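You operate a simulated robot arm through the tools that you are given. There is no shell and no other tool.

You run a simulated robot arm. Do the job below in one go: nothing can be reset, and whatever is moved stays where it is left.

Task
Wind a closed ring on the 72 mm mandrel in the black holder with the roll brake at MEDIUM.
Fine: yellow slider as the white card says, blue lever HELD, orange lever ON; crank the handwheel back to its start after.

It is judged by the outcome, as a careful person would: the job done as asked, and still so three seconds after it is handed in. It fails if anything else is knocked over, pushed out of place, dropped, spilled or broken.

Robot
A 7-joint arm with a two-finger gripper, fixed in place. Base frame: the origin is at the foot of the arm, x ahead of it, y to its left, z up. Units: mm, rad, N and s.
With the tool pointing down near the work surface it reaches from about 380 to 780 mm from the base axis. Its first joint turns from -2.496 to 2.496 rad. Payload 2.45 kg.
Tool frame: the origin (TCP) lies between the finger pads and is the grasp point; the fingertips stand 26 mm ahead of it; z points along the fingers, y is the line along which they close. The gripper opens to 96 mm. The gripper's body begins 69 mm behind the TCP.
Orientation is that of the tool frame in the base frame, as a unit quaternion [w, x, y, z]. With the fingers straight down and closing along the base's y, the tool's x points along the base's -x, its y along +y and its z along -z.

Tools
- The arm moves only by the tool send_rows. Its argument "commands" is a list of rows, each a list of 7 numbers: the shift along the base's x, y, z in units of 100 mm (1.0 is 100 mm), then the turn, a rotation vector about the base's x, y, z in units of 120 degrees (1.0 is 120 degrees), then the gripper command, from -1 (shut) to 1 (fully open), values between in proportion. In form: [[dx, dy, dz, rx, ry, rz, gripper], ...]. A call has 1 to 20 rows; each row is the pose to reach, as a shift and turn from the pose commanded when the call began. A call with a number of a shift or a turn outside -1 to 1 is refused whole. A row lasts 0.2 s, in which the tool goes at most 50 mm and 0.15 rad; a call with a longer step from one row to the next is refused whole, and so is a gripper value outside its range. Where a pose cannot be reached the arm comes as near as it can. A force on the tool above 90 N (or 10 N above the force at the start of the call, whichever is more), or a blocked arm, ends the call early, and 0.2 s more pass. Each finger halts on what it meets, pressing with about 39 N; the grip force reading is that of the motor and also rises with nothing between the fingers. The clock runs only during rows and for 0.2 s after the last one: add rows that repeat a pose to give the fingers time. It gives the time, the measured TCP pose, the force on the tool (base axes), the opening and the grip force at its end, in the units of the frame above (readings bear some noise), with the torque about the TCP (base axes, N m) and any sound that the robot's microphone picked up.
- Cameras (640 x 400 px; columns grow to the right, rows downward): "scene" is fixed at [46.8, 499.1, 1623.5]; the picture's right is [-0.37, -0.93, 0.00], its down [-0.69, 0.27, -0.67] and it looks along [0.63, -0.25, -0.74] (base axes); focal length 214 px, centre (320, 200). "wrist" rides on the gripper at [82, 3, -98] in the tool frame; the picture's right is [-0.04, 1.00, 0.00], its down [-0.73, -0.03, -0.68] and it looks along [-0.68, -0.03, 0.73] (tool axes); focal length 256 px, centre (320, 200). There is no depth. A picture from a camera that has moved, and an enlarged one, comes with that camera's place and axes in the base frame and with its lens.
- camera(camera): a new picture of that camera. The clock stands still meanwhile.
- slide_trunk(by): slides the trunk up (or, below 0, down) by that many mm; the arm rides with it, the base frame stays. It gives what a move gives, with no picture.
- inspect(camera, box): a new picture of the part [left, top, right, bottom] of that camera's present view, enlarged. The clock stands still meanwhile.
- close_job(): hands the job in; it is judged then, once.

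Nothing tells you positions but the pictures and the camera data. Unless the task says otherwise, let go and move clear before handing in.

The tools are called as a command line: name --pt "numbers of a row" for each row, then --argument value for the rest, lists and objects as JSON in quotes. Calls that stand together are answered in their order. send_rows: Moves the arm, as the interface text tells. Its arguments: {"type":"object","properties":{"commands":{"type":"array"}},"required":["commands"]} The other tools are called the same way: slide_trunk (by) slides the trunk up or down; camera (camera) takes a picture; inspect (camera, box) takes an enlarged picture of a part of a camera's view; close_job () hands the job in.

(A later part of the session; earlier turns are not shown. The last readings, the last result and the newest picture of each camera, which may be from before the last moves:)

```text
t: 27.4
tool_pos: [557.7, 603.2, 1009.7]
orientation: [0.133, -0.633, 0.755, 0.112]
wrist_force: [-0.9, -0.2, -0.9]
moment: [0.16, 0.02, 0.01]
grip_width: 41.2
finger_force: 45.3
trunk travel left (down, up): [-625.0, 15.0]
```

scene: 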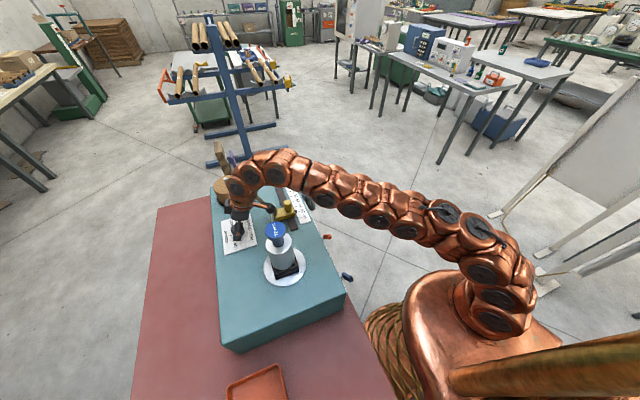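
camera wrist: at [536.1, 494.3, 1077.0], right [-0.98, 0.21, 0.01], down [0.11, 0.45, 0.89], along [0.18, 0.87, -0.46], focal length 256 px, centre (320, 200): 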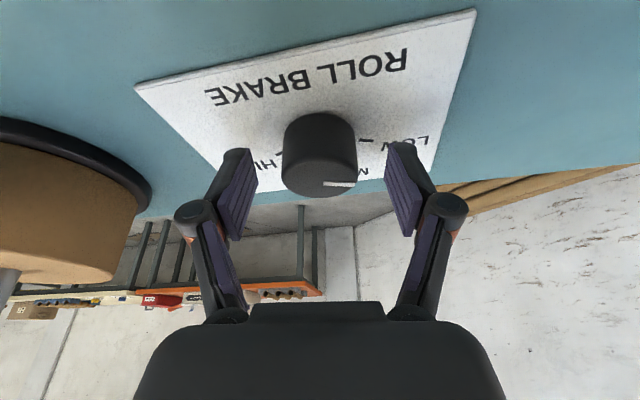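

The knob is gripped at 41 mm. I'll turn it the first 35° clockwise (seen from above) around its axis, then check.

send_rows --pt "-0.0074 0.0018 0 0 0 -0.0583 -1" --pt "-0.0145 0.0044 0 0 0 -0.1167 -1" --pt "-0.0212 0.0079 0 0 0 -0.175 -1" --pt "-0.0274 0.0122 0 0 0 -0.2333 -1" --pt "-0.0331 0.0172 0 0 0 -0.2917 -1" --pt "-0.0331 0.0172 0 0 0 -0.2917 -1"

camera --camera "scene"

camera --camera "wrist"

```text
t: 28.8
tool_pos: [555.4, 606.0, 1010.7]
orientation: [0.16, -0.377, 0.91, 0.066]
wrist_force: [-7.5, -3.8, -7.6]
moment: [-0.32, 0.2, 0.02]
grip_width: 40.8
finger_force: 44.9
trunk travel left (down, up): [-625.0, 15.0]
```

```text
taken
```

scene: 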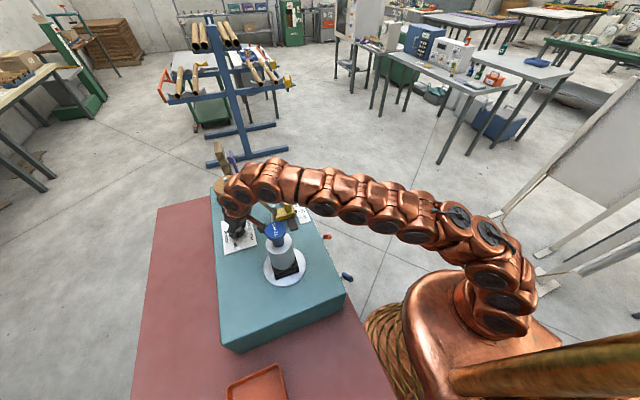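

```text
taken
camera wrist: at [475.1, 529.5, 1074.5], right [-0.68, 0.73, 0.01], down [0.35, 0.3, 0.89], along [0.65, 0.61, -0.46], focal length 256 px, centre (320, 200)
```

wrist: 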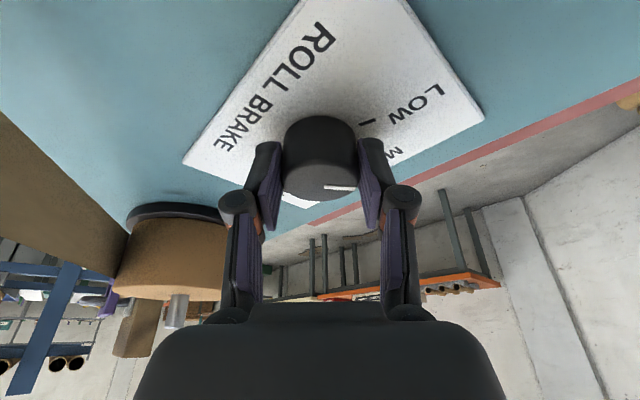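

The knob turns with the gripper. I'll go another 28° and check where the pointer is relative to MEDIUM.

send_rows --pt "-0.005 0.0057 0 0 0 -0.0583 -1" --pt "-0.0093 0.0119 0 0 0 -0.1167 -1" --pt "-0.0128 0.0186 0 0 0 -0.175 -1" --pt "-0.0155 0.0257 0 0 0 -0.2333 -1" --pt "-0.0155 0.0257 0 0 0 -0.2333 -1"

inspect --camera "scene" --box '[200, 190, 290, 250]'

camera --camera "wrist"

```text
t: 29.9
tool_pos: [553.8, 607.9, 1011.2]
orientation: [0.172, -0.145, 0.974, 0.026]
wrist_force: [-3.0, 9.1, -7.4]
moment: [0.23, 0.16, 0.05]
grip_width: 40.8
finger_force: 44.7
trunk travel left (down, up): [-625.0, 15.0]
```

```text
6.67 times, centred on (245, 220) of scene
camera zoom: at [46.8, 499.1, 1623.5], right [-0.37, -0.93, 0.0], down [-0.69, 0.27, -0.67], along [0.63, -0.25, -0.74], focal length 1430 px, centre (820, 67)
```

zoom: 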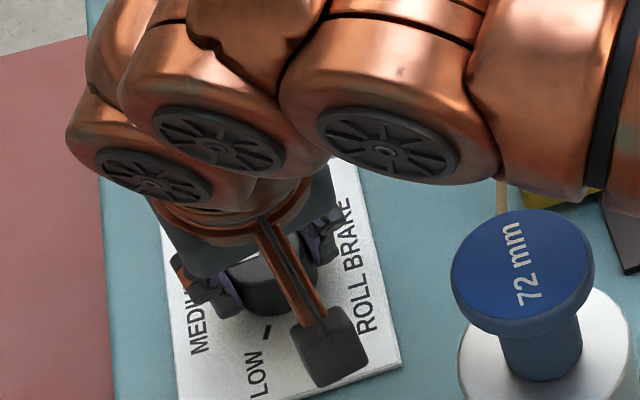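

```text
taken
camera wrist: at [447.7, 578.8, 1074.4], right [-0.26, 0.97, 0.01], down [0.45, 0.11, 0.89], along [0.86, 0.23, -0.46], focal length 256 px, centre (320, 200)
```

wrist: 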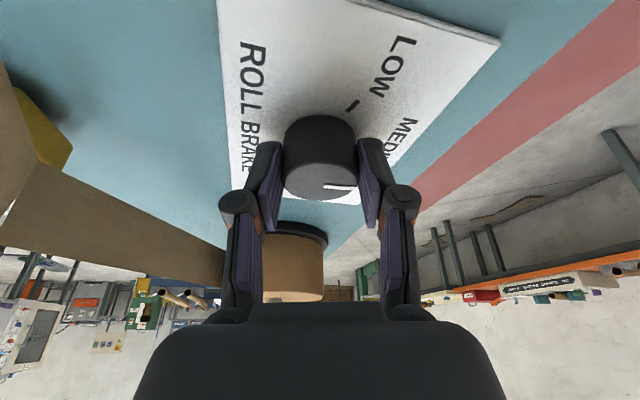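

I'll zoom in on the pointer line to work out its current angle.

inspect --camera "wrist" --box '[240, 80, 440, 210]'

```text
3.08 times, centred on (340, 145) of wrist
camera zoom: at [447.7, 578.8, 1074.4], right [-0.26, 0.97, 0.01], down [0.45, 0.11, 0.89], along [0.86, 0.23, -0.46], focal length 788 px, centre (258, 369)
```

zoom: 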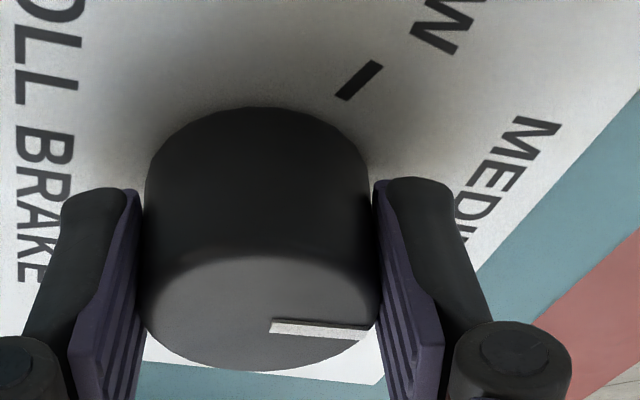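

The pointer line is at about 83°, with LOW at about 20° and MEDIUM at 90°, so roughly 7° remain. I'll finish the turn.

send_rows --pt "-0.001 0.0037 0 0 0 -0.0292 -1" --pt "-0.0017 0.0074 0 0 0 -0.0583 -1" --pt "-0.0017 0.0074 0 0 0 -0.0583 -1" --pt "-0.0017 0.0074 0 0 0 -0.0583 -1"

inspect --camera "wrist" --box '[240, 80, 440, 210]'

```text
t: 30.9
tool_pos: [555.7, 608.9, 1010.4]
orientation: [0.173, -0.086, 0.981, 0.016]
wrist_force: [-9.2, 7.3, -6.5]
moment: [0.05, 0.35, 0.07]
grip_width: 40.6
finger_force: 44.9
trunk travel left (down, up): [-625.0, 15.0]
```

```text
3.08 times, centred on (340, 145) of wrist
camera zoom: at [444.9, 592.6, 1074.6], right [-0.14, 0.99, 0.01], down [0.46, 0.05, 0.89], along [0.88, 0.13, -0.46], focal length 788 px, centre (258, 369)
```

zoom: 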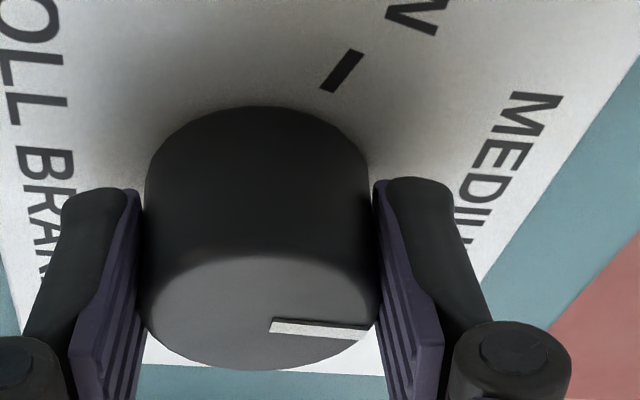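

The turn is done. I'll open the fingers and lift straight up to check the pointer.

send_rows --pt "0 0 0 0 0 0 -0.1" --pt "0 0 0 0 0 0 0.2" --pt "0 0 0 0 0 0 0.5" --pt "0 0 0 0 0 0 0.5" --pt "0 0 0.25 0 0 0 0.5" --pt "0 0 0.5 0 0 0 0.5" --pt "0 -0.05 0.62 0 0 0 0.5"

camera --camera "wrist"

inspect --camera "wrist" --box '[220, 0, 440, 140]'

inspect --camera "scene" --box '[200, 190, 290, 250]'

```text
t: 32.5
tool_pos: [551.5, 599.2, 1069.6]
orientation: [0.174, -0.085, 0.981, 0.014]
wrist_force: [-0.7, 0.0, -0.1]
moment: [-0.04, -0.02, -0.02]
grip_width: 72.0
finger_force: 0.1
out of reach, approached as far as the arm can: row 6, 7
trunk travel left (down, up): [-625.0, 15.0]
```

```text
taken
camera wrist: at [442.5, 583.2, 1134.4], right [-0.14, 0.99, 0.01], down [0.46, 0.05, 0.89], along [0.88, 0.13, -0.46], focal length 256 px, centre (320, 200)
```

wrist: 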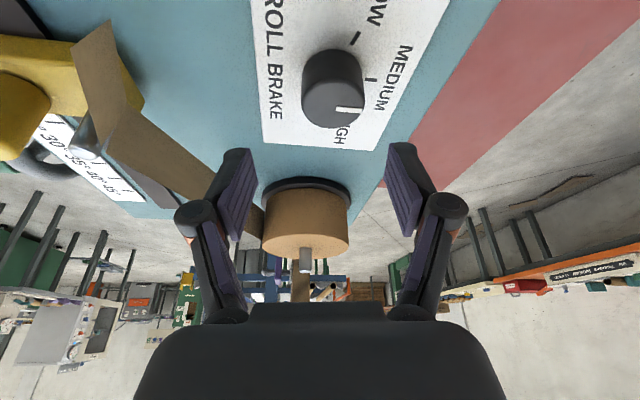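

```text
2.86 times, centred on (330, 70) of wrist
camera zoom: at [442.5, 583.2, 1134.4], right [-0.14, 0.99, 0.01], down [0.46, 0.05, 0.89], along [0.88, 0.13, -0.46], focal length 731 px, centre (291, 571)
```

zoom: 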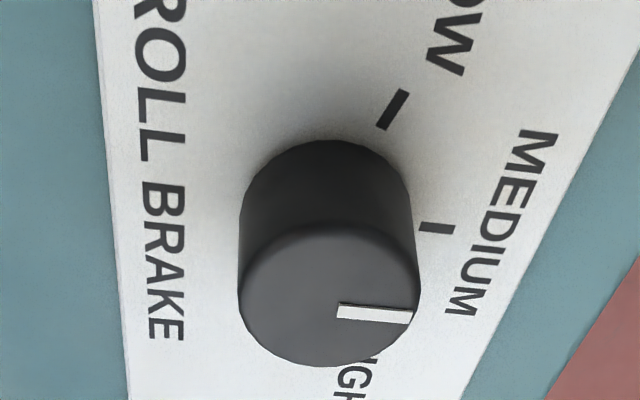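

```text
6.67 times, centred on (245, 220) of scene
camera zoom: at [46.8, 499.1, 1623.5], right [-0.37, -0.93, 0.0], down [-0.69, 0.27, -0.67], along [0.63, -0.25, -0.74], focal length 1430 px, centre (820, 67)
```

zoom: 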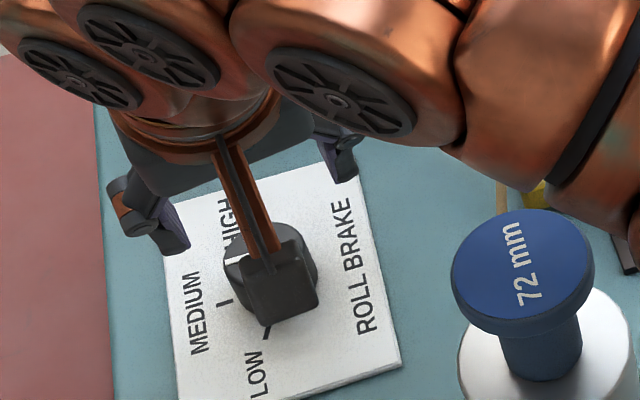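

The pointer now lies close to the MEDIUM direction. I'll yaw back at this spot so the camera bracket stays clear of the mandrel, then retreat and check the pointer from the scene camera.

send_rows --pt "0 0 0 0 0 0.065 0.5" --pt "0 0 0 0 0 0.13 0.5" --pt "0 0 0 0 0 0.195 0.5" --pt "0 0 0 0 0 0.26 0.5" --pt "0 0 0 0 0 0.325 0.5" --pt "0 0 0 0 0 0.39 0.5" --pt "0 0 0 0 0 0.455 0.5" --pt "0 0 0 0 0 0.52 0.5" --pt "0 0 0 0 0 0.5833 0.5"

send_rows --pt "-0.05 -0.2 0.02 0 0 0 0.5" --pt "-0.12 -0.45 0.04 0 0 0 0.5" --pt "-0.2 -0.7 0.1 0 0 0 0.5" --pt "-0.22 -0.9 0.2 0 0 0 0.5" --pt "-0.22 -1.0 0.35 0 0 0 0.5"

inspect --camera "scene" --box '[210, 205, 274, 245]'

camera --camera "wrist"

```text
t: 34.5
tool_pos: [551.1, 599.2, 1070.4]
orientation: [0.133, -0.633, 0.754, 0.112]
wrist_force: [-0.4, 0.1, 0.2]
moment: [0.01, -0.01, 0.0]
grip_width: 72.0
finger_force: 0.1
trunk travel left (down, up): [-625.0, 15.0]
```

```text
t: 35.8
tool_pos: [527.6, 498.0, 1107.1]
orientation: [0.132, -0.634, 0.754, 0.112]
wrist_force: [0.8, -0.2, -0.9]
moment: [0.03, 0.02, -0.02]
grip_width: 72.1
finger_force: 0.1
trunk travel left (down, up): [-625.0, 15.0]
```

```text
10.00 times, centred on (242, 225) of scene
camera zoom: at [46.8, 499.1, 1623.5], right [-0.37, -0.93, 0.0], down [-0.69, 0.27, -0.67], along [0.63, -0.25, -0.74], focal length 2145 px, centre (1100, -50)
```

zoom: 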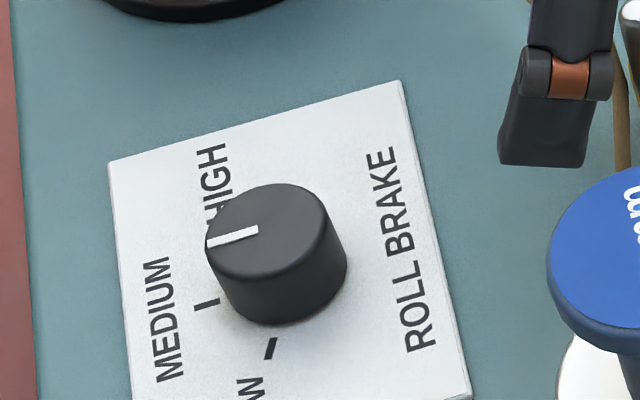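

```text
taken
camera wrist: at [505.7, 390.5, 1171.5], right [-0.98, 0.21, 0.01], down [0.11, 0.45, 0.89], along [0.18, 0.87, -0.46], focal length 256 px, centre (320, 200)
```

wrist: 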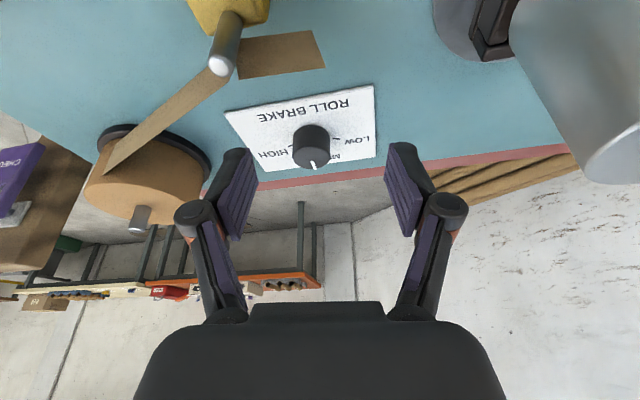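

The pointer looks parallel to the MEDIUM tick. One closer zoom will confirm it.

inspect --camera "scene" --box '[222, 218, 254, 238]'

inspect --camera "wrist" --box '[220, 80, 390, 180]'

```text
16.00 times, centred on (238, 228) of scene
camera zoom: at [46.8, 499.1, 1623.5], right [-0.37, -0.93, 0.0], down [-0.69, 0.27, -0.67], along [0.63, -0.25, -0.74], focal length 3432 px, centre (1632, -248)
```

zoom: 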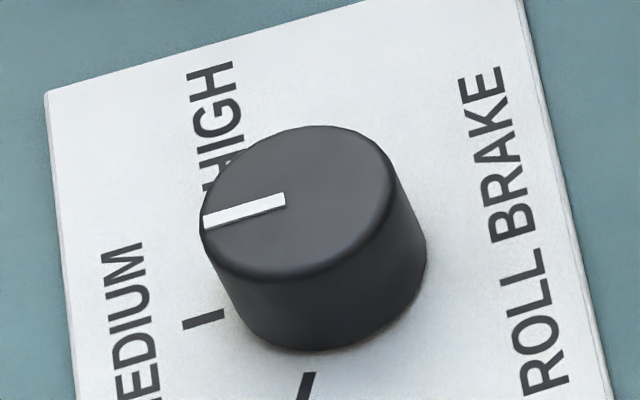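

```text
3.76 times, centred on (305, 130) of wrist
camera zoom: at [505.7, 390.5, 1171.5], right [-0.98, 0.21, 0.01], down [0.11, 0.45, 0.89], along [0.18, 0.87, -0.46], focal length 964 px, centre (376, 464)
```

zoom: 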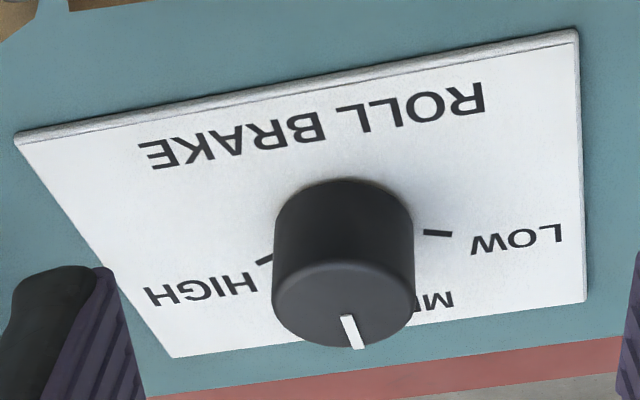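

The brake is at MEDIUM. I'll retreat to the front of the machine, bring the tool back to vertical and close the fingers to use them as a pusher for the orange lever.

send_rows --pt "-0.1 -0.3 0.05 0 0 0.042 0.3" --pt "-0.25 -0.6 0.05 0 0 0.0833 0" --pt "-0.4 -0.9 0.05 0 0 0.0833 -0.4" --pt "-0.5 -1.0 0.05 0 0 0.0833 -0.8"

send_rows --pt "-0.1 -0.3 0 -0.055 0 0 -1" --pt "-0.25 -0.6 0 -0.11 0 0 -1" --pt "-0.4 -0.9 0 -0.1667 0 0 -1" --pt "-0.48 -1.0 0 -0.1667 0 0 -1" --pt "-0.48 -1.0 0 -0.1667 0 0 -1"

camera --camera "wrist"

```text
t: 36.8
tool_pos: [515.0, 458.1, 1111.6]
orientation: [0.126, -0.676, 0.716, 0.12]
wrist_force: [0.2, 0.2, 0.1]
moment: [0.02, 0.0, -0.02]
grip_width: 9.4
finger_force: 0.0
out of reach, approached as far as the arm can: row 2, 3, 4
trunk travel left (down, up): [-625.0, 15.0]
```

```text
t: 38.1
tool_pos: [467.2, 358.3, 1083.7]
orientation: [-0.02, -0.685, 0.725, 0.064]
wrist_force: [0.9, -0.1, -1.0]
moment: [0.05, 0.08, 0.02]
grip_width: 0.0
finger_force: 28.7
trunk travel left (down, up): [-625.0, 15.0]
stopped in row 5: the arm was blocked; the commanded pose is now the measured one
```

```text
taken
camera wrist: at [470.2, 270.4, 1175.8], right [-0.99, 0.09, 0.12], down [0.15, 0.68, 0.71], along [-0.02, 0.72, -0.69], focal length 256 px, centre (320, 200)
```

wrist: 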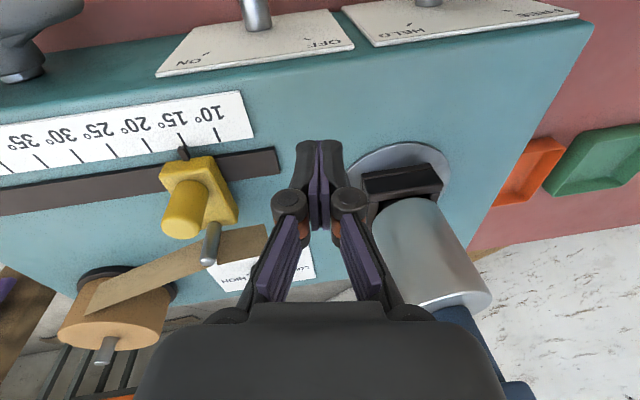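

The arm reported a blockage, so I need to check the scene for contact before moving further.

camera --camera "scene"

inspect --camera "scene" --box '[200, 130, 440, 310]'

```text
taken
```

scene: 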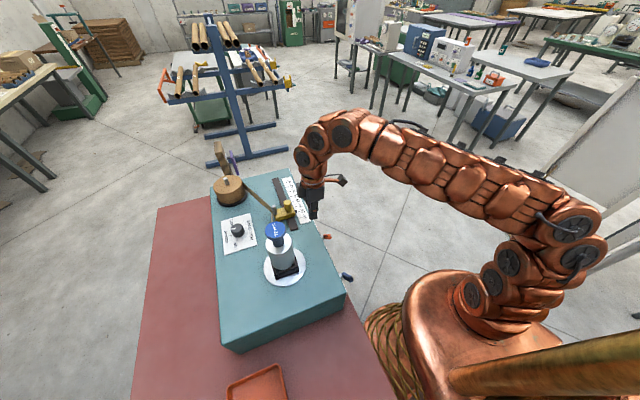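

```text
2.22 times, centred on (320, 220) of scene
camera zoom: at [46.8, 499.1, 1623.5], right [-0.37, -0.93, 0.0], down [-0.69, 0.27, -0.67], along [0.63, -0.25, -0.74], focal length 477 px, centre (320, 156)
```

zoom: 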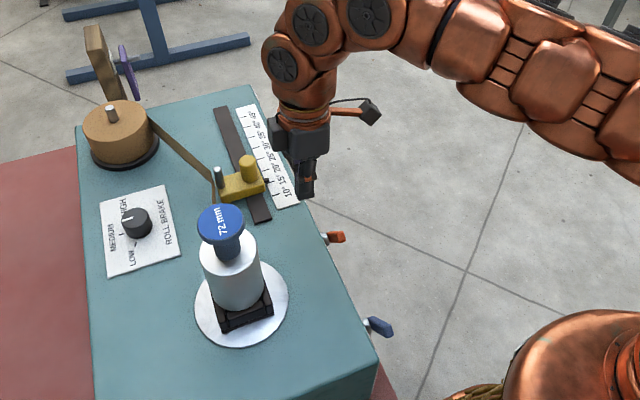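

Nothing was touched: the machine and mandrel stand as before, and the arm seems to have just folded up against a limit. I'll straighten the orientation while moving forward and up.

send_rows --pt "0 -0.1 0.1 -0.01 -0.019 0.009 -1" --pt "0 -0.25 0.2 -0.02 -0.038 0.018 -1" --pt "0 -0.4 0.3 -0.0297 -0.0567 0.027 -1" --pt "0 -0.6 0.3 -0.0297 -0.0567 0.027 -1"

camera --camera "scene"

```text
t: 39.1
tool_pos: [465.7, 300.2, 1114.0]
orientation: [0.0, 0.708, -0.706, 0.0]
wrist_force: [0.9, -0.4, 1.0]
moment: [-0.03, 0.04, 0.0]
grip_width: 0.0
finger_force: 28.5
trunk travel left (down, up): [-625.0, 15.0]
```

```text
taken
```

scene: 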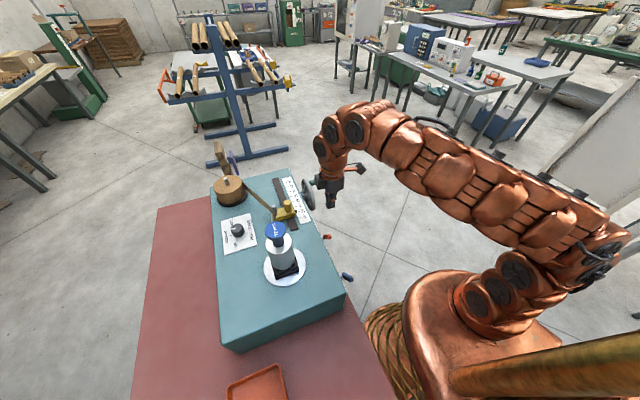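

Vertical again at (466, 300, 1114). I'll come down on the −x side of the orange lever with closed fingers.

send_rows --pt "-0.15 -0.02 -0.2 0 0 0 -1" --pt "-0.36 -0.04 -0.5 0 0 0 -1" --pt "-0.36 -0.04 -0.9 0 0 0 -1" --pt "-0.36 -0.04 -1.0 0 0 0 -1"

camera --camera "wrist"

inspect --camera "scene" --box '[260, 180, 400, 300]'

```text
t: 40.1
tool_pos: [429.9, 295.1, 1015.1]
orientation: [-0.001, 0.707, -0.707, -0.001]
wrist_force: [-0.3, 0.5, -0.1]
moment: [0.02, 0.02, 0.04]
grip_width: 0.0
finger_force: 28.7
trunk travel left (down, up): [-625.0, 15.0]
```

```text
taken
camera wrist: at [427.0, 213.1, 1112.7], right [-1.0, 0.04, 0.0], down [0.03, 0.73, 0.68], along [0.03, 0.68, -0.73], focal length 256 px, centre (320, 200)
```

wrist: 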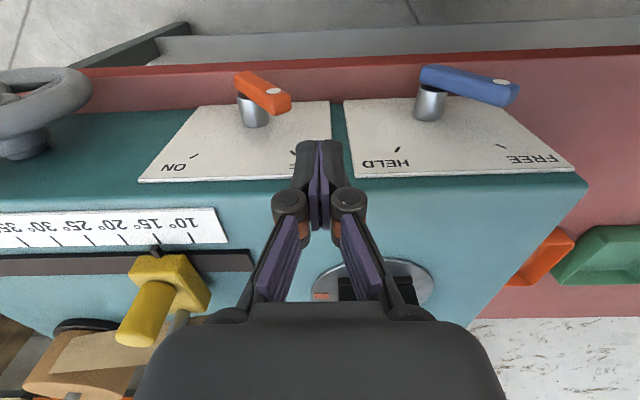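

```text
3.33 times, centred on (330, 240) of scene
camera zoom: at [46.8, 499.1, 1623.5], right [-0.37, -0.93, 0.0], down [-0.69, 0.27, -0.67], along [0.63, -0.25, -0.74], focal length 715 px, centre (287, 67)
```

zoom: 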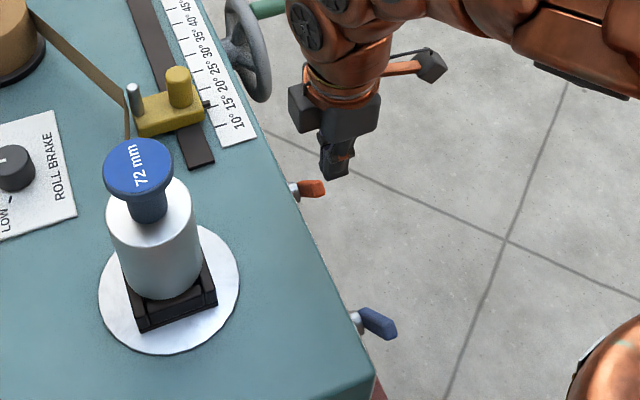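

The closed fingers are clear of the bar on its −x side. I'll descend so the tips are at about z = 889.

send_rows --pt "0 0 -0.3 0 0 0 -1" --pt "0 0 -0.6 0 0 0 -1" --pt "0 0 -0.85 0 0 0 -1" --pt "0 0 -1.0 0 0 0 -1"

camera --camera "wrist"

inspect --camera "scene" --box '[290, 200, 370, 270]'

```text
t: 41.1
tool_pos: [429.7, 297.7, 913.7]
orientation: [-0.001, 0.707, -0.707, 0.0]
wrist_force: [-0.5, 0.2, 0.2]
moment: [0.01, -0.03, 0.02]
grip_width: 0.0
finger_force: 28.3
trunk travel left (down, up): [-625.0, 15.0]
```

```text
taken
camera wrist: at [426.4, 214.9, 1011.2], right [-1.0, 0.04, 0.0], down [0.03, 0.73, 0.68], along [0.03, 0.68, -0.73], focal length 256 px, centre (320, 200)
```

wrist: 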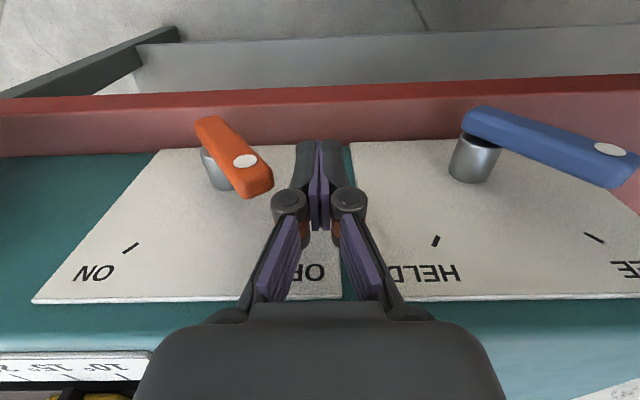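

```text
5.71 times, centred on (330, 235) of scene
camera zoom: at [46.8, 499.1, 1623.5], right [-0.37, -0.93, 0.0], down [-0.69, 0.27, -0.67], along [0.63, -0.25, -0.74], focal length 1226 px, centre (263, 0)
```

zoom: 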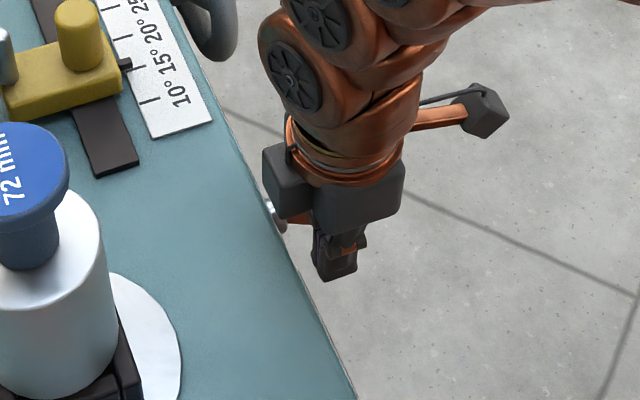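

The fingers are at the lever's height on its −x side. I'll push in +x towards ON.

send_rows --pt "0.08 0 0 0 0 0 -1" --pt "0.16 0 0 0 0 0 -1" --pt "0.24 0 0 0 0 0 -1" --pt "0.32 0 0 0 0 0 -1" --pt "0.4 0 0 0 0 0 -1" --pt "0.48 0 0 0 0 0 -1" --pt "0.56 0 0 0 0 0 -1" --pt "0.62 0 0 0 0 0 -1"

camera --camera "wrist"

```text
t: 43.0
tool_pos: [490.0, 295.4, 913.7]
orientation: [-0.001, 0.707, -0.707, 0.0]
wrist_force: [0.9, -0.7, -0.8]
moment: [0.04, 0.02, 0.02]
grip_width: 0.0
finger_force: 28.8
trunk travel left (down, up): [-625.0, 15.0]
```

```text
taken
camera wrist: at [487.4, 213.5, 1011.1], right [-1.0, 0.04, 0.0], down [0.03, 0.73, 0.68], along [0.03, 0.68, -0.73], focal length 256 px, centre (320, 200)
```

wrist: 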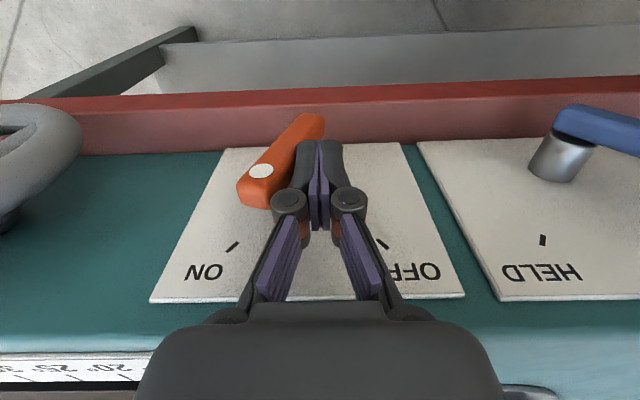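

The lever has passed vertical and points towards ON, but is not yet at the tick. I'll push further in small steps.

send_rows --pt "0.04 0 0 0 0 0 -1" --pt "0.08 0 0 0 0 0 -1" --pt "0.12 0 0 0 0 0 -1" --pt "0.15 0 0 0 0 0 -1"

inspect --camera "wrist" --box '[140, 90, 400, 310]'

```text
t: 44.0
tool_pos: [503.6, 295.3, 915.5]
orientation: [0.003, 0.708, -0.706, -0.002]
wrist_force: [-28.9, -3.1, 2.8]
moment: [-0.07, 0.62, 0.01]
grip_width: 0.0
finger_force: 28.5
trunk travel left (down, up): [-625.0, 15.0]
```

```text
1.82 times, centred on (270, 200) of wrist
camera zoom: at [500.1, 212.9, 1012.4], right [-1.0, 0.04, 0.01], down [0.03, 0.73, 0.68], along [0.02, 0.68, -0.73], focal length 465 px, centre (411, 200)
```

zoom: 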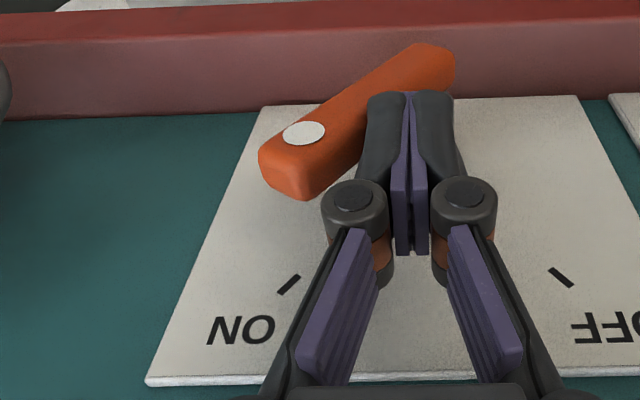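

The lever met a firm stop at the ON angle (about 36–38° from vertical). I'll back off and check that it stays.

send_rows --pt "-0.1 0 0 0 0 0 -1" --pt "-0.25 0 0 0 0 0 -1" --pt "-0.4 0 0.1 0 0 0 -1" --pt "-0.6 0 0.5 0 0 0 -1" --pt "-0.8 0 0.95 0 0 0 -1"

camera --camera "wrist"

inspect --camera "wrist" --box '[100, 50, 360, 190]'

```text
t: 45.1
tool_pos: [423.1, 296.3, 1008.3]
orientation: [-0.001, 0.707, -0.707, 0.001]
wrist_force: [0.1, 0.5, -0.9]
moment: [0.04, 0.0, 0.01]
grip_width: 0.0
finger_force: 28.3
trunk travel left (down, up): [-625.0, 15.0]
```

```text
taken
camera wrist: at [420.4, 214.7, 1105.5], right [-1.0, 0.04, 0.0], down [0.03, 0.73, 0.68], along [0.03, 0.68, -0.73], focal length 256 px, centre (320, 200)
```

wrist: 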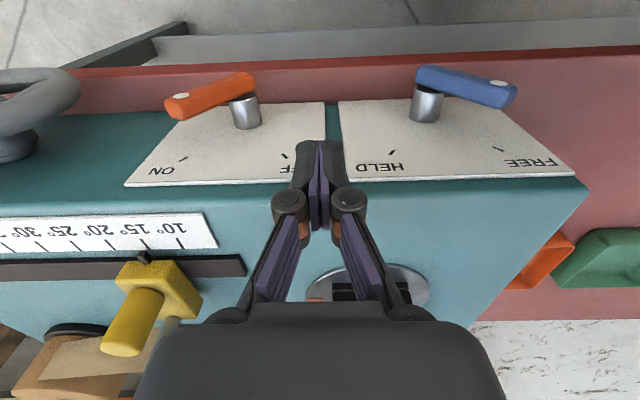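

```text
2.46 times, centred on (230, 120) of wrist
camera zoom: at [420.4, 214.7, 1105.5], right [-1.0, 0.04, 0.0], down [0.03, 0.73, 0.68], along [0.03, 0.68, -0.73], focal length 630 px, centre (542, 397)
```

zoom: 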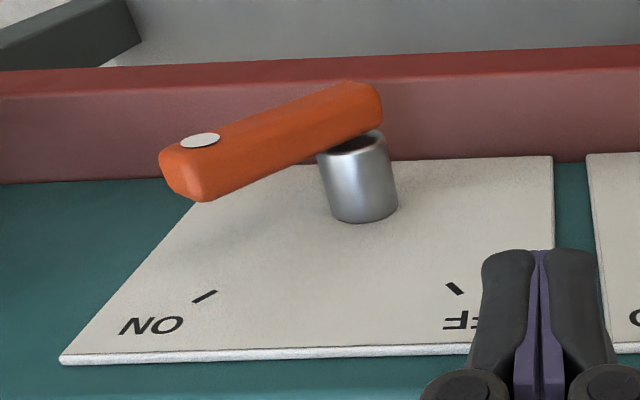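

Orange is ON and holding. Now the blue lever (pivot near x = 317): I'll move to its −x side.

send_rows --pt "-0.35 0 0 0 0 0 -1" --pt "-0.7 0 0 0 0 0 -1" --pt "-1.0 0 0 0 0 0 -1"

send_rows --pt "-0.3 0 0 0 0 0 -1" --pt "-0.55 0 0 0 0 0 -1" --pt "-0.77 0 0 0 0 0 -1" --pt "-0.77 0 0 0 0 0 -1"

camera --camera "wrist"

camera --camera "scene"

```text
t: 46.0
tool_pos: [328.1, 293.4, 1009.1]
orientation: [0.001, 0.707, -0.707, 0.0]
wrist_force: [0.1, 0.1, -0.6]
moment: [-0.01, -0.01, 0.02]
grip_width: 0.0
finger_force: 28.6
trunk travel left (down, up): [-625.0, 15.0]
```

```text
t: 47.0
tool_pos: [249.9, 291.7, 1006.2]
orientation: [0.0, 0.707, -0.707, -0.001]
wrist_force: [-1.0, -0.1, -0.2]
moment: [0.02, -0.01, -0.03]
grip_width: 0.0
finger_force: 28.6
trunk travel left (down, up): [-625.0, 15.0]
```

```text
taken
camera wrist: at [247.8, 210.5, 1104.6], right [-1.0, 0.04, 0.0], down [0.03, 0.73, 0.68], along [0.03, 0.68, -0.73], focal length 256 px, centre (320, 200)
```

wrist: 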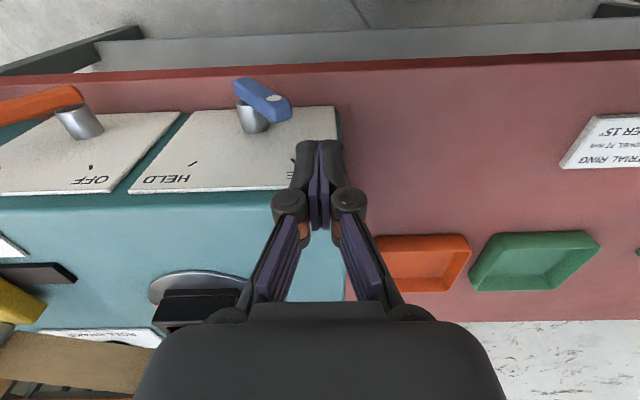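

```text
taken
```

scene: 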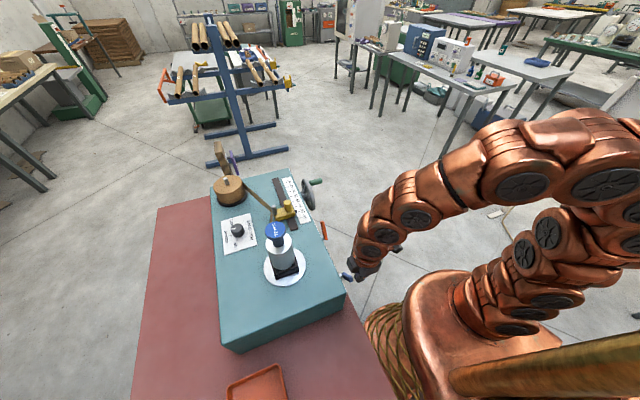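

The fingers are on the −x side of the blue lever with about 12 mm of clearance. I'll descend and push +x towards HELD in the same way.

send_rows --pt "0 0.02 -0.3 0 0 0 -1" --pt "0 0.03 -0.6 0 0 0 -1" --pt "0 0.03 -0.85 0 0 0 -1" --pt "0 0.03 -0.93 0 0 0 -1"

camera --camera "wrist"

```text
t: 48.0
tool_pos: [248.7, 297.6, 916.4]
orientation: [-0.001, 0.708, -0.706, -0.001]
wrist_force: [-0.6, -0.1, 0.1]
moment: [0.01, -0.03, 0.01]
grip_width: 0.0
finger_force: 28.2
trunk travel left (down, up): [-625.0, 15.0]
```

```text
taken
camera wrist: at [246.7, 216.0, 1014.3], right [-1.0, 0.04, 0.0], down [0.03, 0.73, 0.68], along [0.03, 0.68, -0.73], focal length 256 px, centre (320, 200)
```

wrist: 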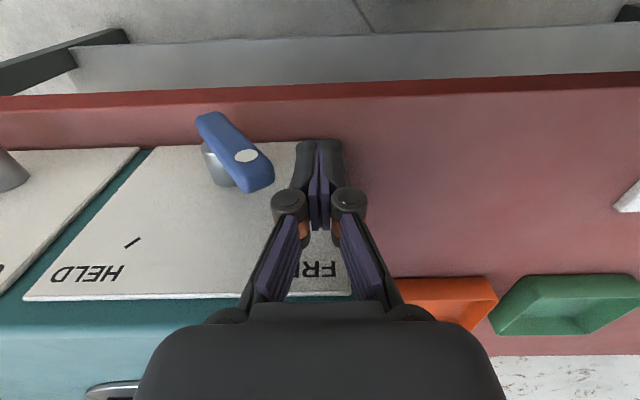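

Same geometry as with the orange lever. Pushing +x.

send_rows --pt "0.08 0 0 0 0 0 -1" --pt "0.16 0 0 0 0 0 -1" --pt "0.24 0 0 0 0 0 -1" --pt "0.32 0 0 0 0 0 -1" --pt "0.4 0 0 0 0 0 -1" --pt "0.48 0 0 0 0 0 -1" --pt "0.56 0 0 0 0 0 -1" --pt "0.62 0 0 0 0 0 -1"

camera --camera "wrist"

```text
t: 49.1
tool_pos: [275.4, 298.2, 926.6]
orientation: [-0.008, 0.707, -0.707, 0.004]
wrist_force: [-38.7, -2.4, 75.2]
moment: [-0.22, -0.5, 0.08]
grip_width: 0.0
finger_force: 28.2
trunk travel left (down, up): [-625.0, 15.0]
stopped in row 5: the force on the tool passed its limit at 94 N (the readings are from after the stop); the commanded pose is now the measured one
```

```text
taken
camera wrist: at [271.3, 214.8, 1023.5], right [-1.0, 0.04, -0.02], down [0.02, 0.73, 0.68], along [0.04, 0.68, -0.73], focal length 256 px, centre (320, 200)
```

wrist: 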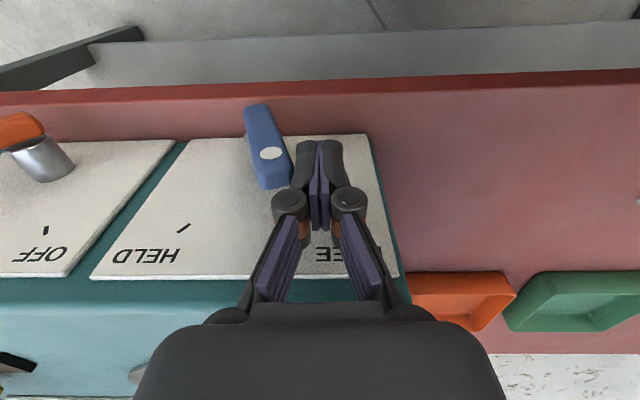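

The push stopped on high force with a strong vertical component, at the lever's near-vertical position. I'll look closely before continuing.

inspect --camera "scene" --box '[310, 230, 390, 300]'

inspect --camera "wrist" --box '[220, 80, 400, 260]'

```text
5.71 times, centred on (350, 265) of scene
camera zoom: at [46.8, 499.1, 1623.5], right [-0.37, -0.93, 0.0], down [-0.69, 0.27, -0.67], along [0.63, -0.25, -0.74], focal length 1226 px, centre (149, -171)
```

zoom: 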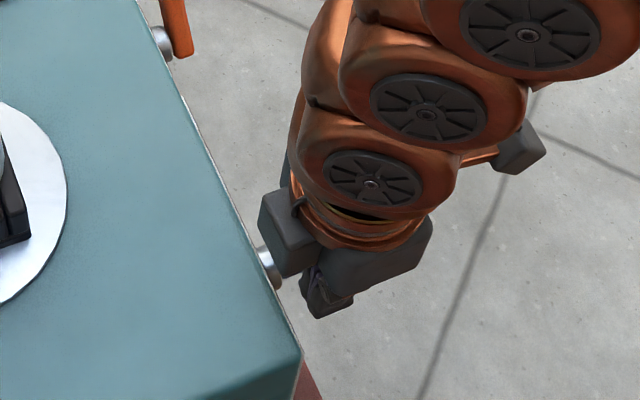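

```text
2.22 times, centred on (310, 170) of wrist
camera zoom: at [271.3, 214.8, 1023.5], right [-1.0, 0.04, -0.02], down [0.02, 0.73, 0.68], along [0.04, 0.68, -0.73], focal length 569 px, centre (342, 267)
```

zoom: 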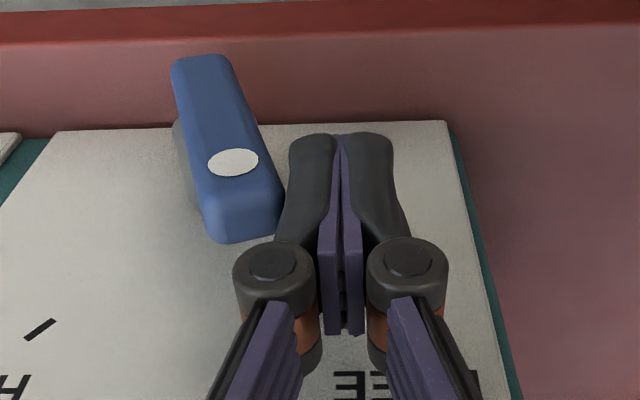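

The lever's tip has caught under the finger's knuckle. I'll back off in −x, raise the tool so only the slim fingertips push, and look again.

send_rows --pt "-0.08 0 0 0 0 0 -1" --pt "-0.16 0 0 0 0 0 -1" --pt "-0.2 0 0.06 0 0 0 -1" --pt "-0.2 0 0.12 0 0 0 -1" --pt "-0.2 0 0.12 0 0 0 -1"

camera --camera "wrist"

```text
t: 49.5
tool_pos: [316.4, 272.7, 898.7]
orientation: [0.0, -0.697, 0.717, -0.001]
wrist_force: [2.7, 1.4, -2.6]
moment: [-0.13, 0.41, 0.02]
grip_width: 0.0
finger_force: 28.4
trunk travel left (down, up): [-625.0, 15.0]
stopped in row 1: the force on the tool passed its limit at 101 N (the readings are from after the stop); the commanded pose is now the measured one
```

```text
taken
camera wrist: at [311.6, 191.3, 996.7], right [-1.0, 0.07, 0.0], down [0.05, 0.73, 0.68], along [0.05, 0.68, -0.73], focal length 256 px, centre (320, 200)
```

wrist: 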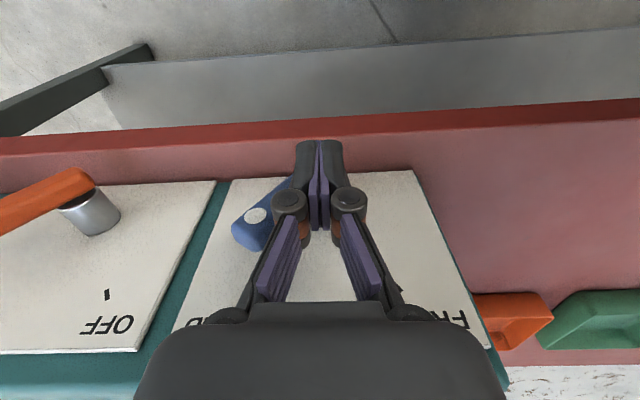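

The stored force released and the tool slipped past; the lever now appears to point towards HELD. I'll inspect carefully.

inspect --camera "wrist" --box '[180, 140, 400, 340]'

camera --camera "scene"

inspect --camera "scene" --box '[300, 210, 400, 310]'

```text
2.00 times, centred on (290, 240) of wrist
camera zoom: at [311.6, 191.3, 996.7], right [-1.0, 0.07, 0.0], down [0.05, 0.73, 0.68], along [0.05, 0.68, -0.73], focal length 512 px, centre (380, 120)
```

zoom: 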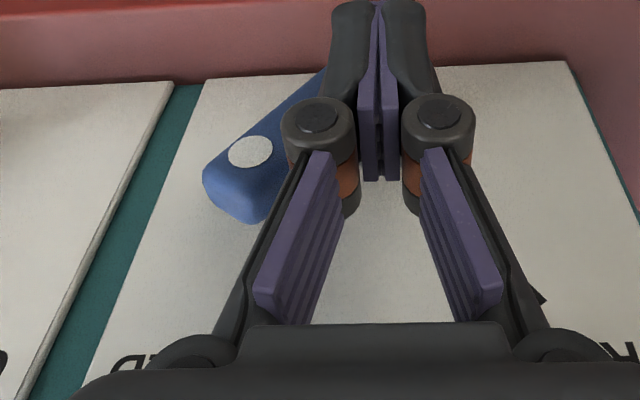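

```text
taken
```

scene: 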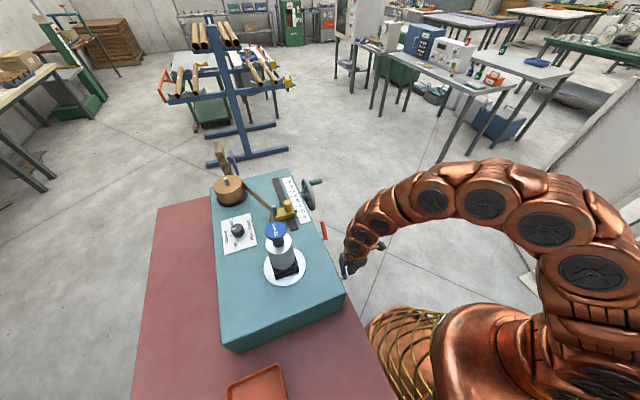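

```text
4.00 times, centred on (350, 260) of scene
camera zoom: at [46.8, 499.1, 1623.5], right [-0.37, -0.93, 0.0], down [-0.69, 0.27, -0.67], along [0.63, -0.25, -0.74], focal length 858 px, centre (200, -40)
```

zoom: 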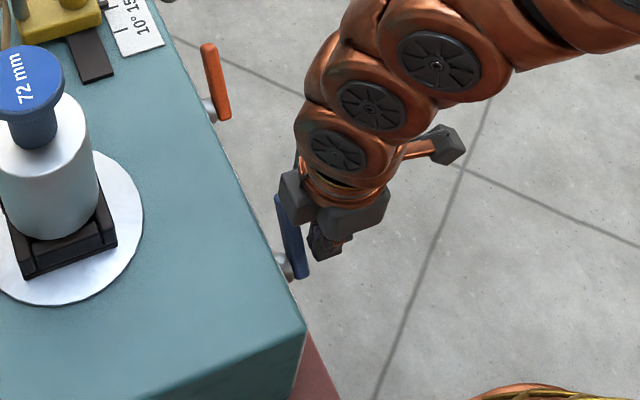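

The blue lever points to HELD (dot at about 39° past vertical) and nothing else has moved. I'll carefully draw the tool away in −y, then up, and verify.

send_rows --pt "0 -0.08 0 0 0 0 -1" --pt "0 -0.2 0 0 0 0.0133 -1" --pt "0 -0.35 0 0 0 0.0133 -1" --pt "0 -0.5 0.2 0 0 0.0133 -1" --pt "0 -0.5 0.5 0 0 0.0133 -1" --pt "0 -0.5 0.9 0 0 0.0133 -1"

camera --camera "wrist"

camera --camera "scene"

```text
t: 49.8
tool_pos: [523.8, 220.3, 758.9]
orientation: [-0.086, -0.666, 0.739, 0.055]
wrist_force: [-4.1, 12.4, -10.1]
moment: [-1.01, -0.31, 0.27]
grip_width: 0.0
finger_force: 28.5
trunk travel left (down, up): [-625.0, 15.0]
stopped in row 1: the arm was blocked; the commanded pose is now the measured one
```

```text
taken
camera wrist: at [532.6, 143.5, 859.8], right [-0.97, 0.15, 0.19], down [0.24, 0.75, 0.62], along [-0.05, 0.65, -0.76], focal length 256 px, centre (320, 200)
```

wrist: 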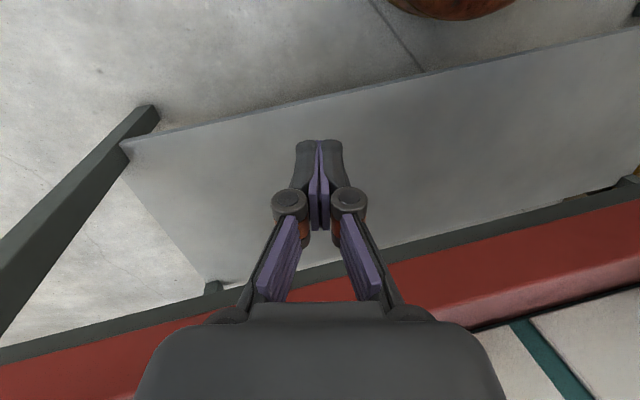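

```text
taken
```

scene: 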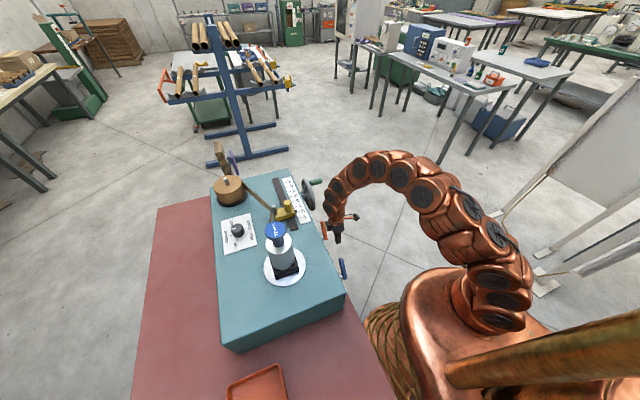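

The arm swung to a different elbow posture and is now in front of the bench at (524, 220, 759). I'll first hold still with a single short row to let it settle, then inspect everything.

send_rows --pt "0 0 0 0 0 0 -1"

camera --camera "scene"

inspect --camera "scene" --box '[200, 150, 380, 310]'

```text
t: 50.4
tool_pos: [351.9, 213.0, 853.8]
orientation: [0.004, -0.668, 0.744, -0.02]
wrist_force: [1.6, 0.7, 0.0]
moment: [-0.17, 0.29, 0.01]
grip_width: 0.0
finger_force: 28.5
trunk travel left (down, up): [-625.0, 15.0]
stopped in row 1: the arm was blocked; the commanded pose is now the measured one
```

```text
taken
```

scene: 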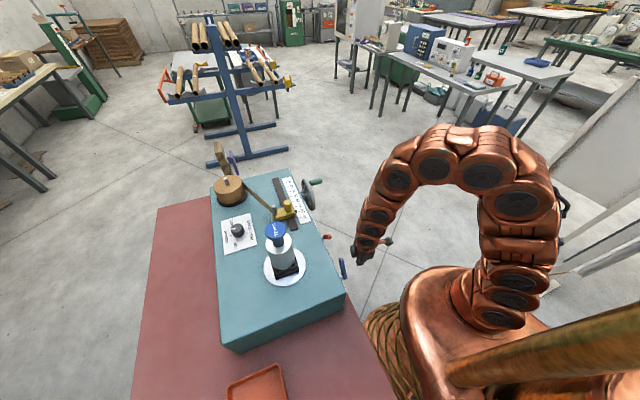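

```text
2.50 times, centred on (290, 230) of scene
camera zoom: at [46.8, 499.1, 1623.5], right [-0.37, -0.93, 0.0], down [-0.69, 0.27, -0.67], along [0.63, -0.25, -0.74], focal length 536 px, centre (395, 125)
```

zoom: 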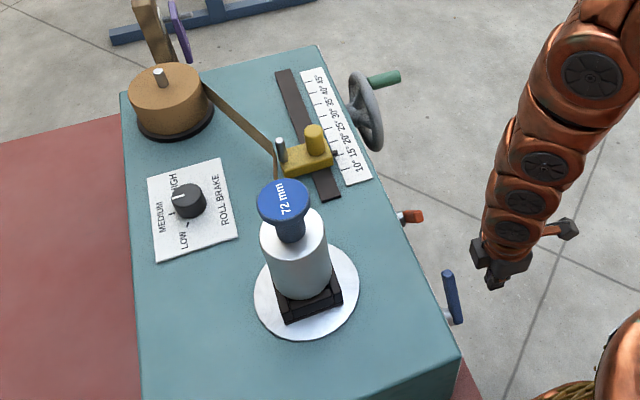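

The arm is still settling. The orange lever may have been brushed, so I'll check it after another hold.

send_rows --pt "0 0 0 0 0 0 -1" --pt "0 0 0 0 0 0 -1"

camera --camera "scene"

camera --camera "wrist"

```text
t: 51.2
tool_pos: [442.6, 227.8, 807.5]
orientation: [-0.041, -0.666, 0.744, 0.026]
wrist_force: [-2.1, 0.5, 0.1]
moment: [0.03, -0.25, -0.01]
grip_width: 0.0
finger_force: 28.3
trunk travel left (down, up): [-625.0, 15.0]
stopped in row 2: the arm was blocked; the commanded pose is now the measured one
```

```text
taken
```

scene: 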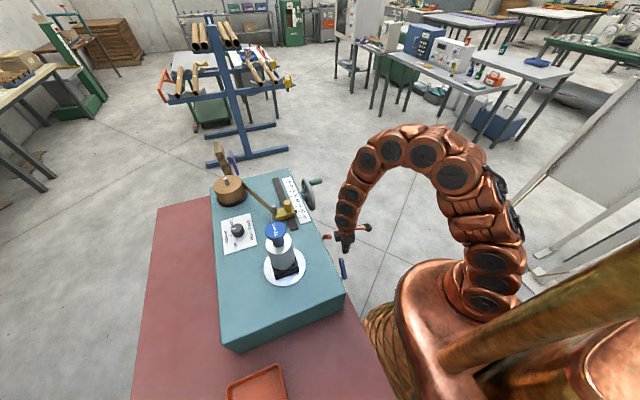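

```text
taken
camera wrist: at [439.9, 147.7, 907.6], right [-0.98, 0.15, 0.09], down [0.17, 0.74, 0.65], along [0.03, 0.66, -0.75], focal length 256 px, centre (320, 200)
```

wrist: 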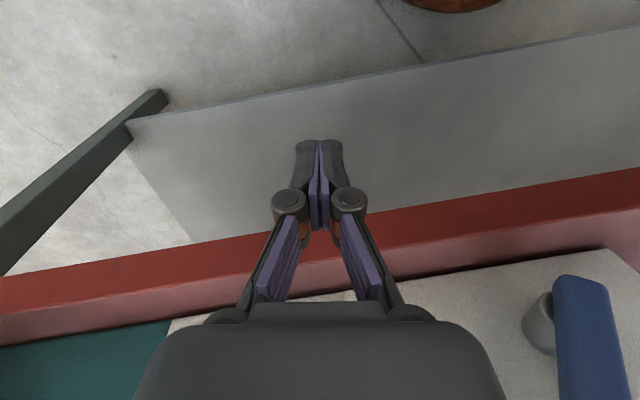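

The arm is swinging with decreasing amplitude (x: 524 → 352 → 443). I'll hold again to let it settle before doing anything else.

send_rows --pt "0 0 0 0 0 0 -1" --pt "0 0 0 0 0 0 -1" --pt "0 0 0 0 0 0 -1"

```text
t: 52.0
tool_pos: [411.0, 229.4, 822.2]
orientation: [-0.027, -0.669, 0.743, 0.014]
wrist_force: [-2.0, 0.2, 1.2]
moment: [-0.05, -0.21, 0.01]
grip_width: 0.3
finger_force: 27.9
trunk travel left (down, up): [-625.0, 15.0]
```

send_rows --pt "0 0 0 0 0 0 -1" --pt "0 0 0 0 0 0 -1" --pt "0 0 0 0 0 0 -1" --pt "0 0 0 0 0 0 -1"

camera --camera "scene"

inspect --camera "scene" --box '[280, 160, 380, 300]'

```text
t: 53.0
tool_pos: [420.3, 228.7, 818.3]
orientation: [-0.03, -0.669, 0.743, 0.017]
wrist_force: [0.0, -0.5, 0.6]
moment: [0.0, 0.0, 0.0]
grip_width: 0.0
finger_force: 28.7
trunk travel left (down, up): [-625.0, 15.0]
```

```text
taken
```

scene: 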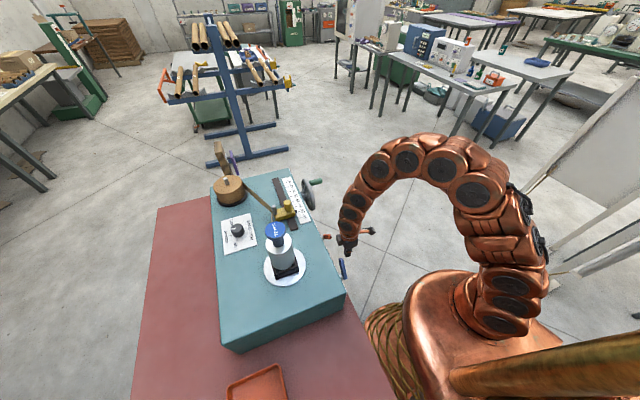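

```text
2.86 times, centred on (330, 230) of scene
camera zoom: at [46.8, 499.1, 1623.5], right [-0.37, -0.93, 0.0], down [-0.69, 0.27, -0.67], along [0.63, -0.25, -0.74], focal length 613 px, centre (291, 114)
```

zoom: 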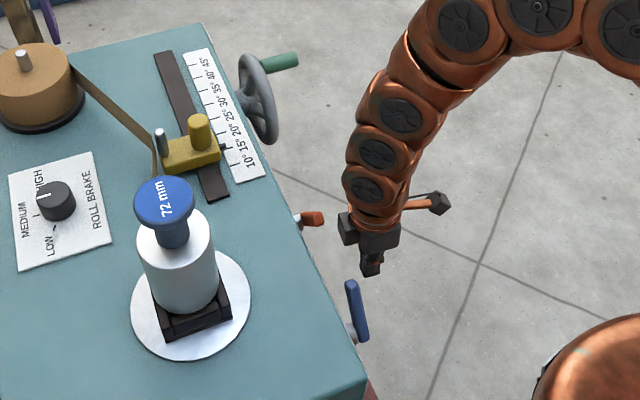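

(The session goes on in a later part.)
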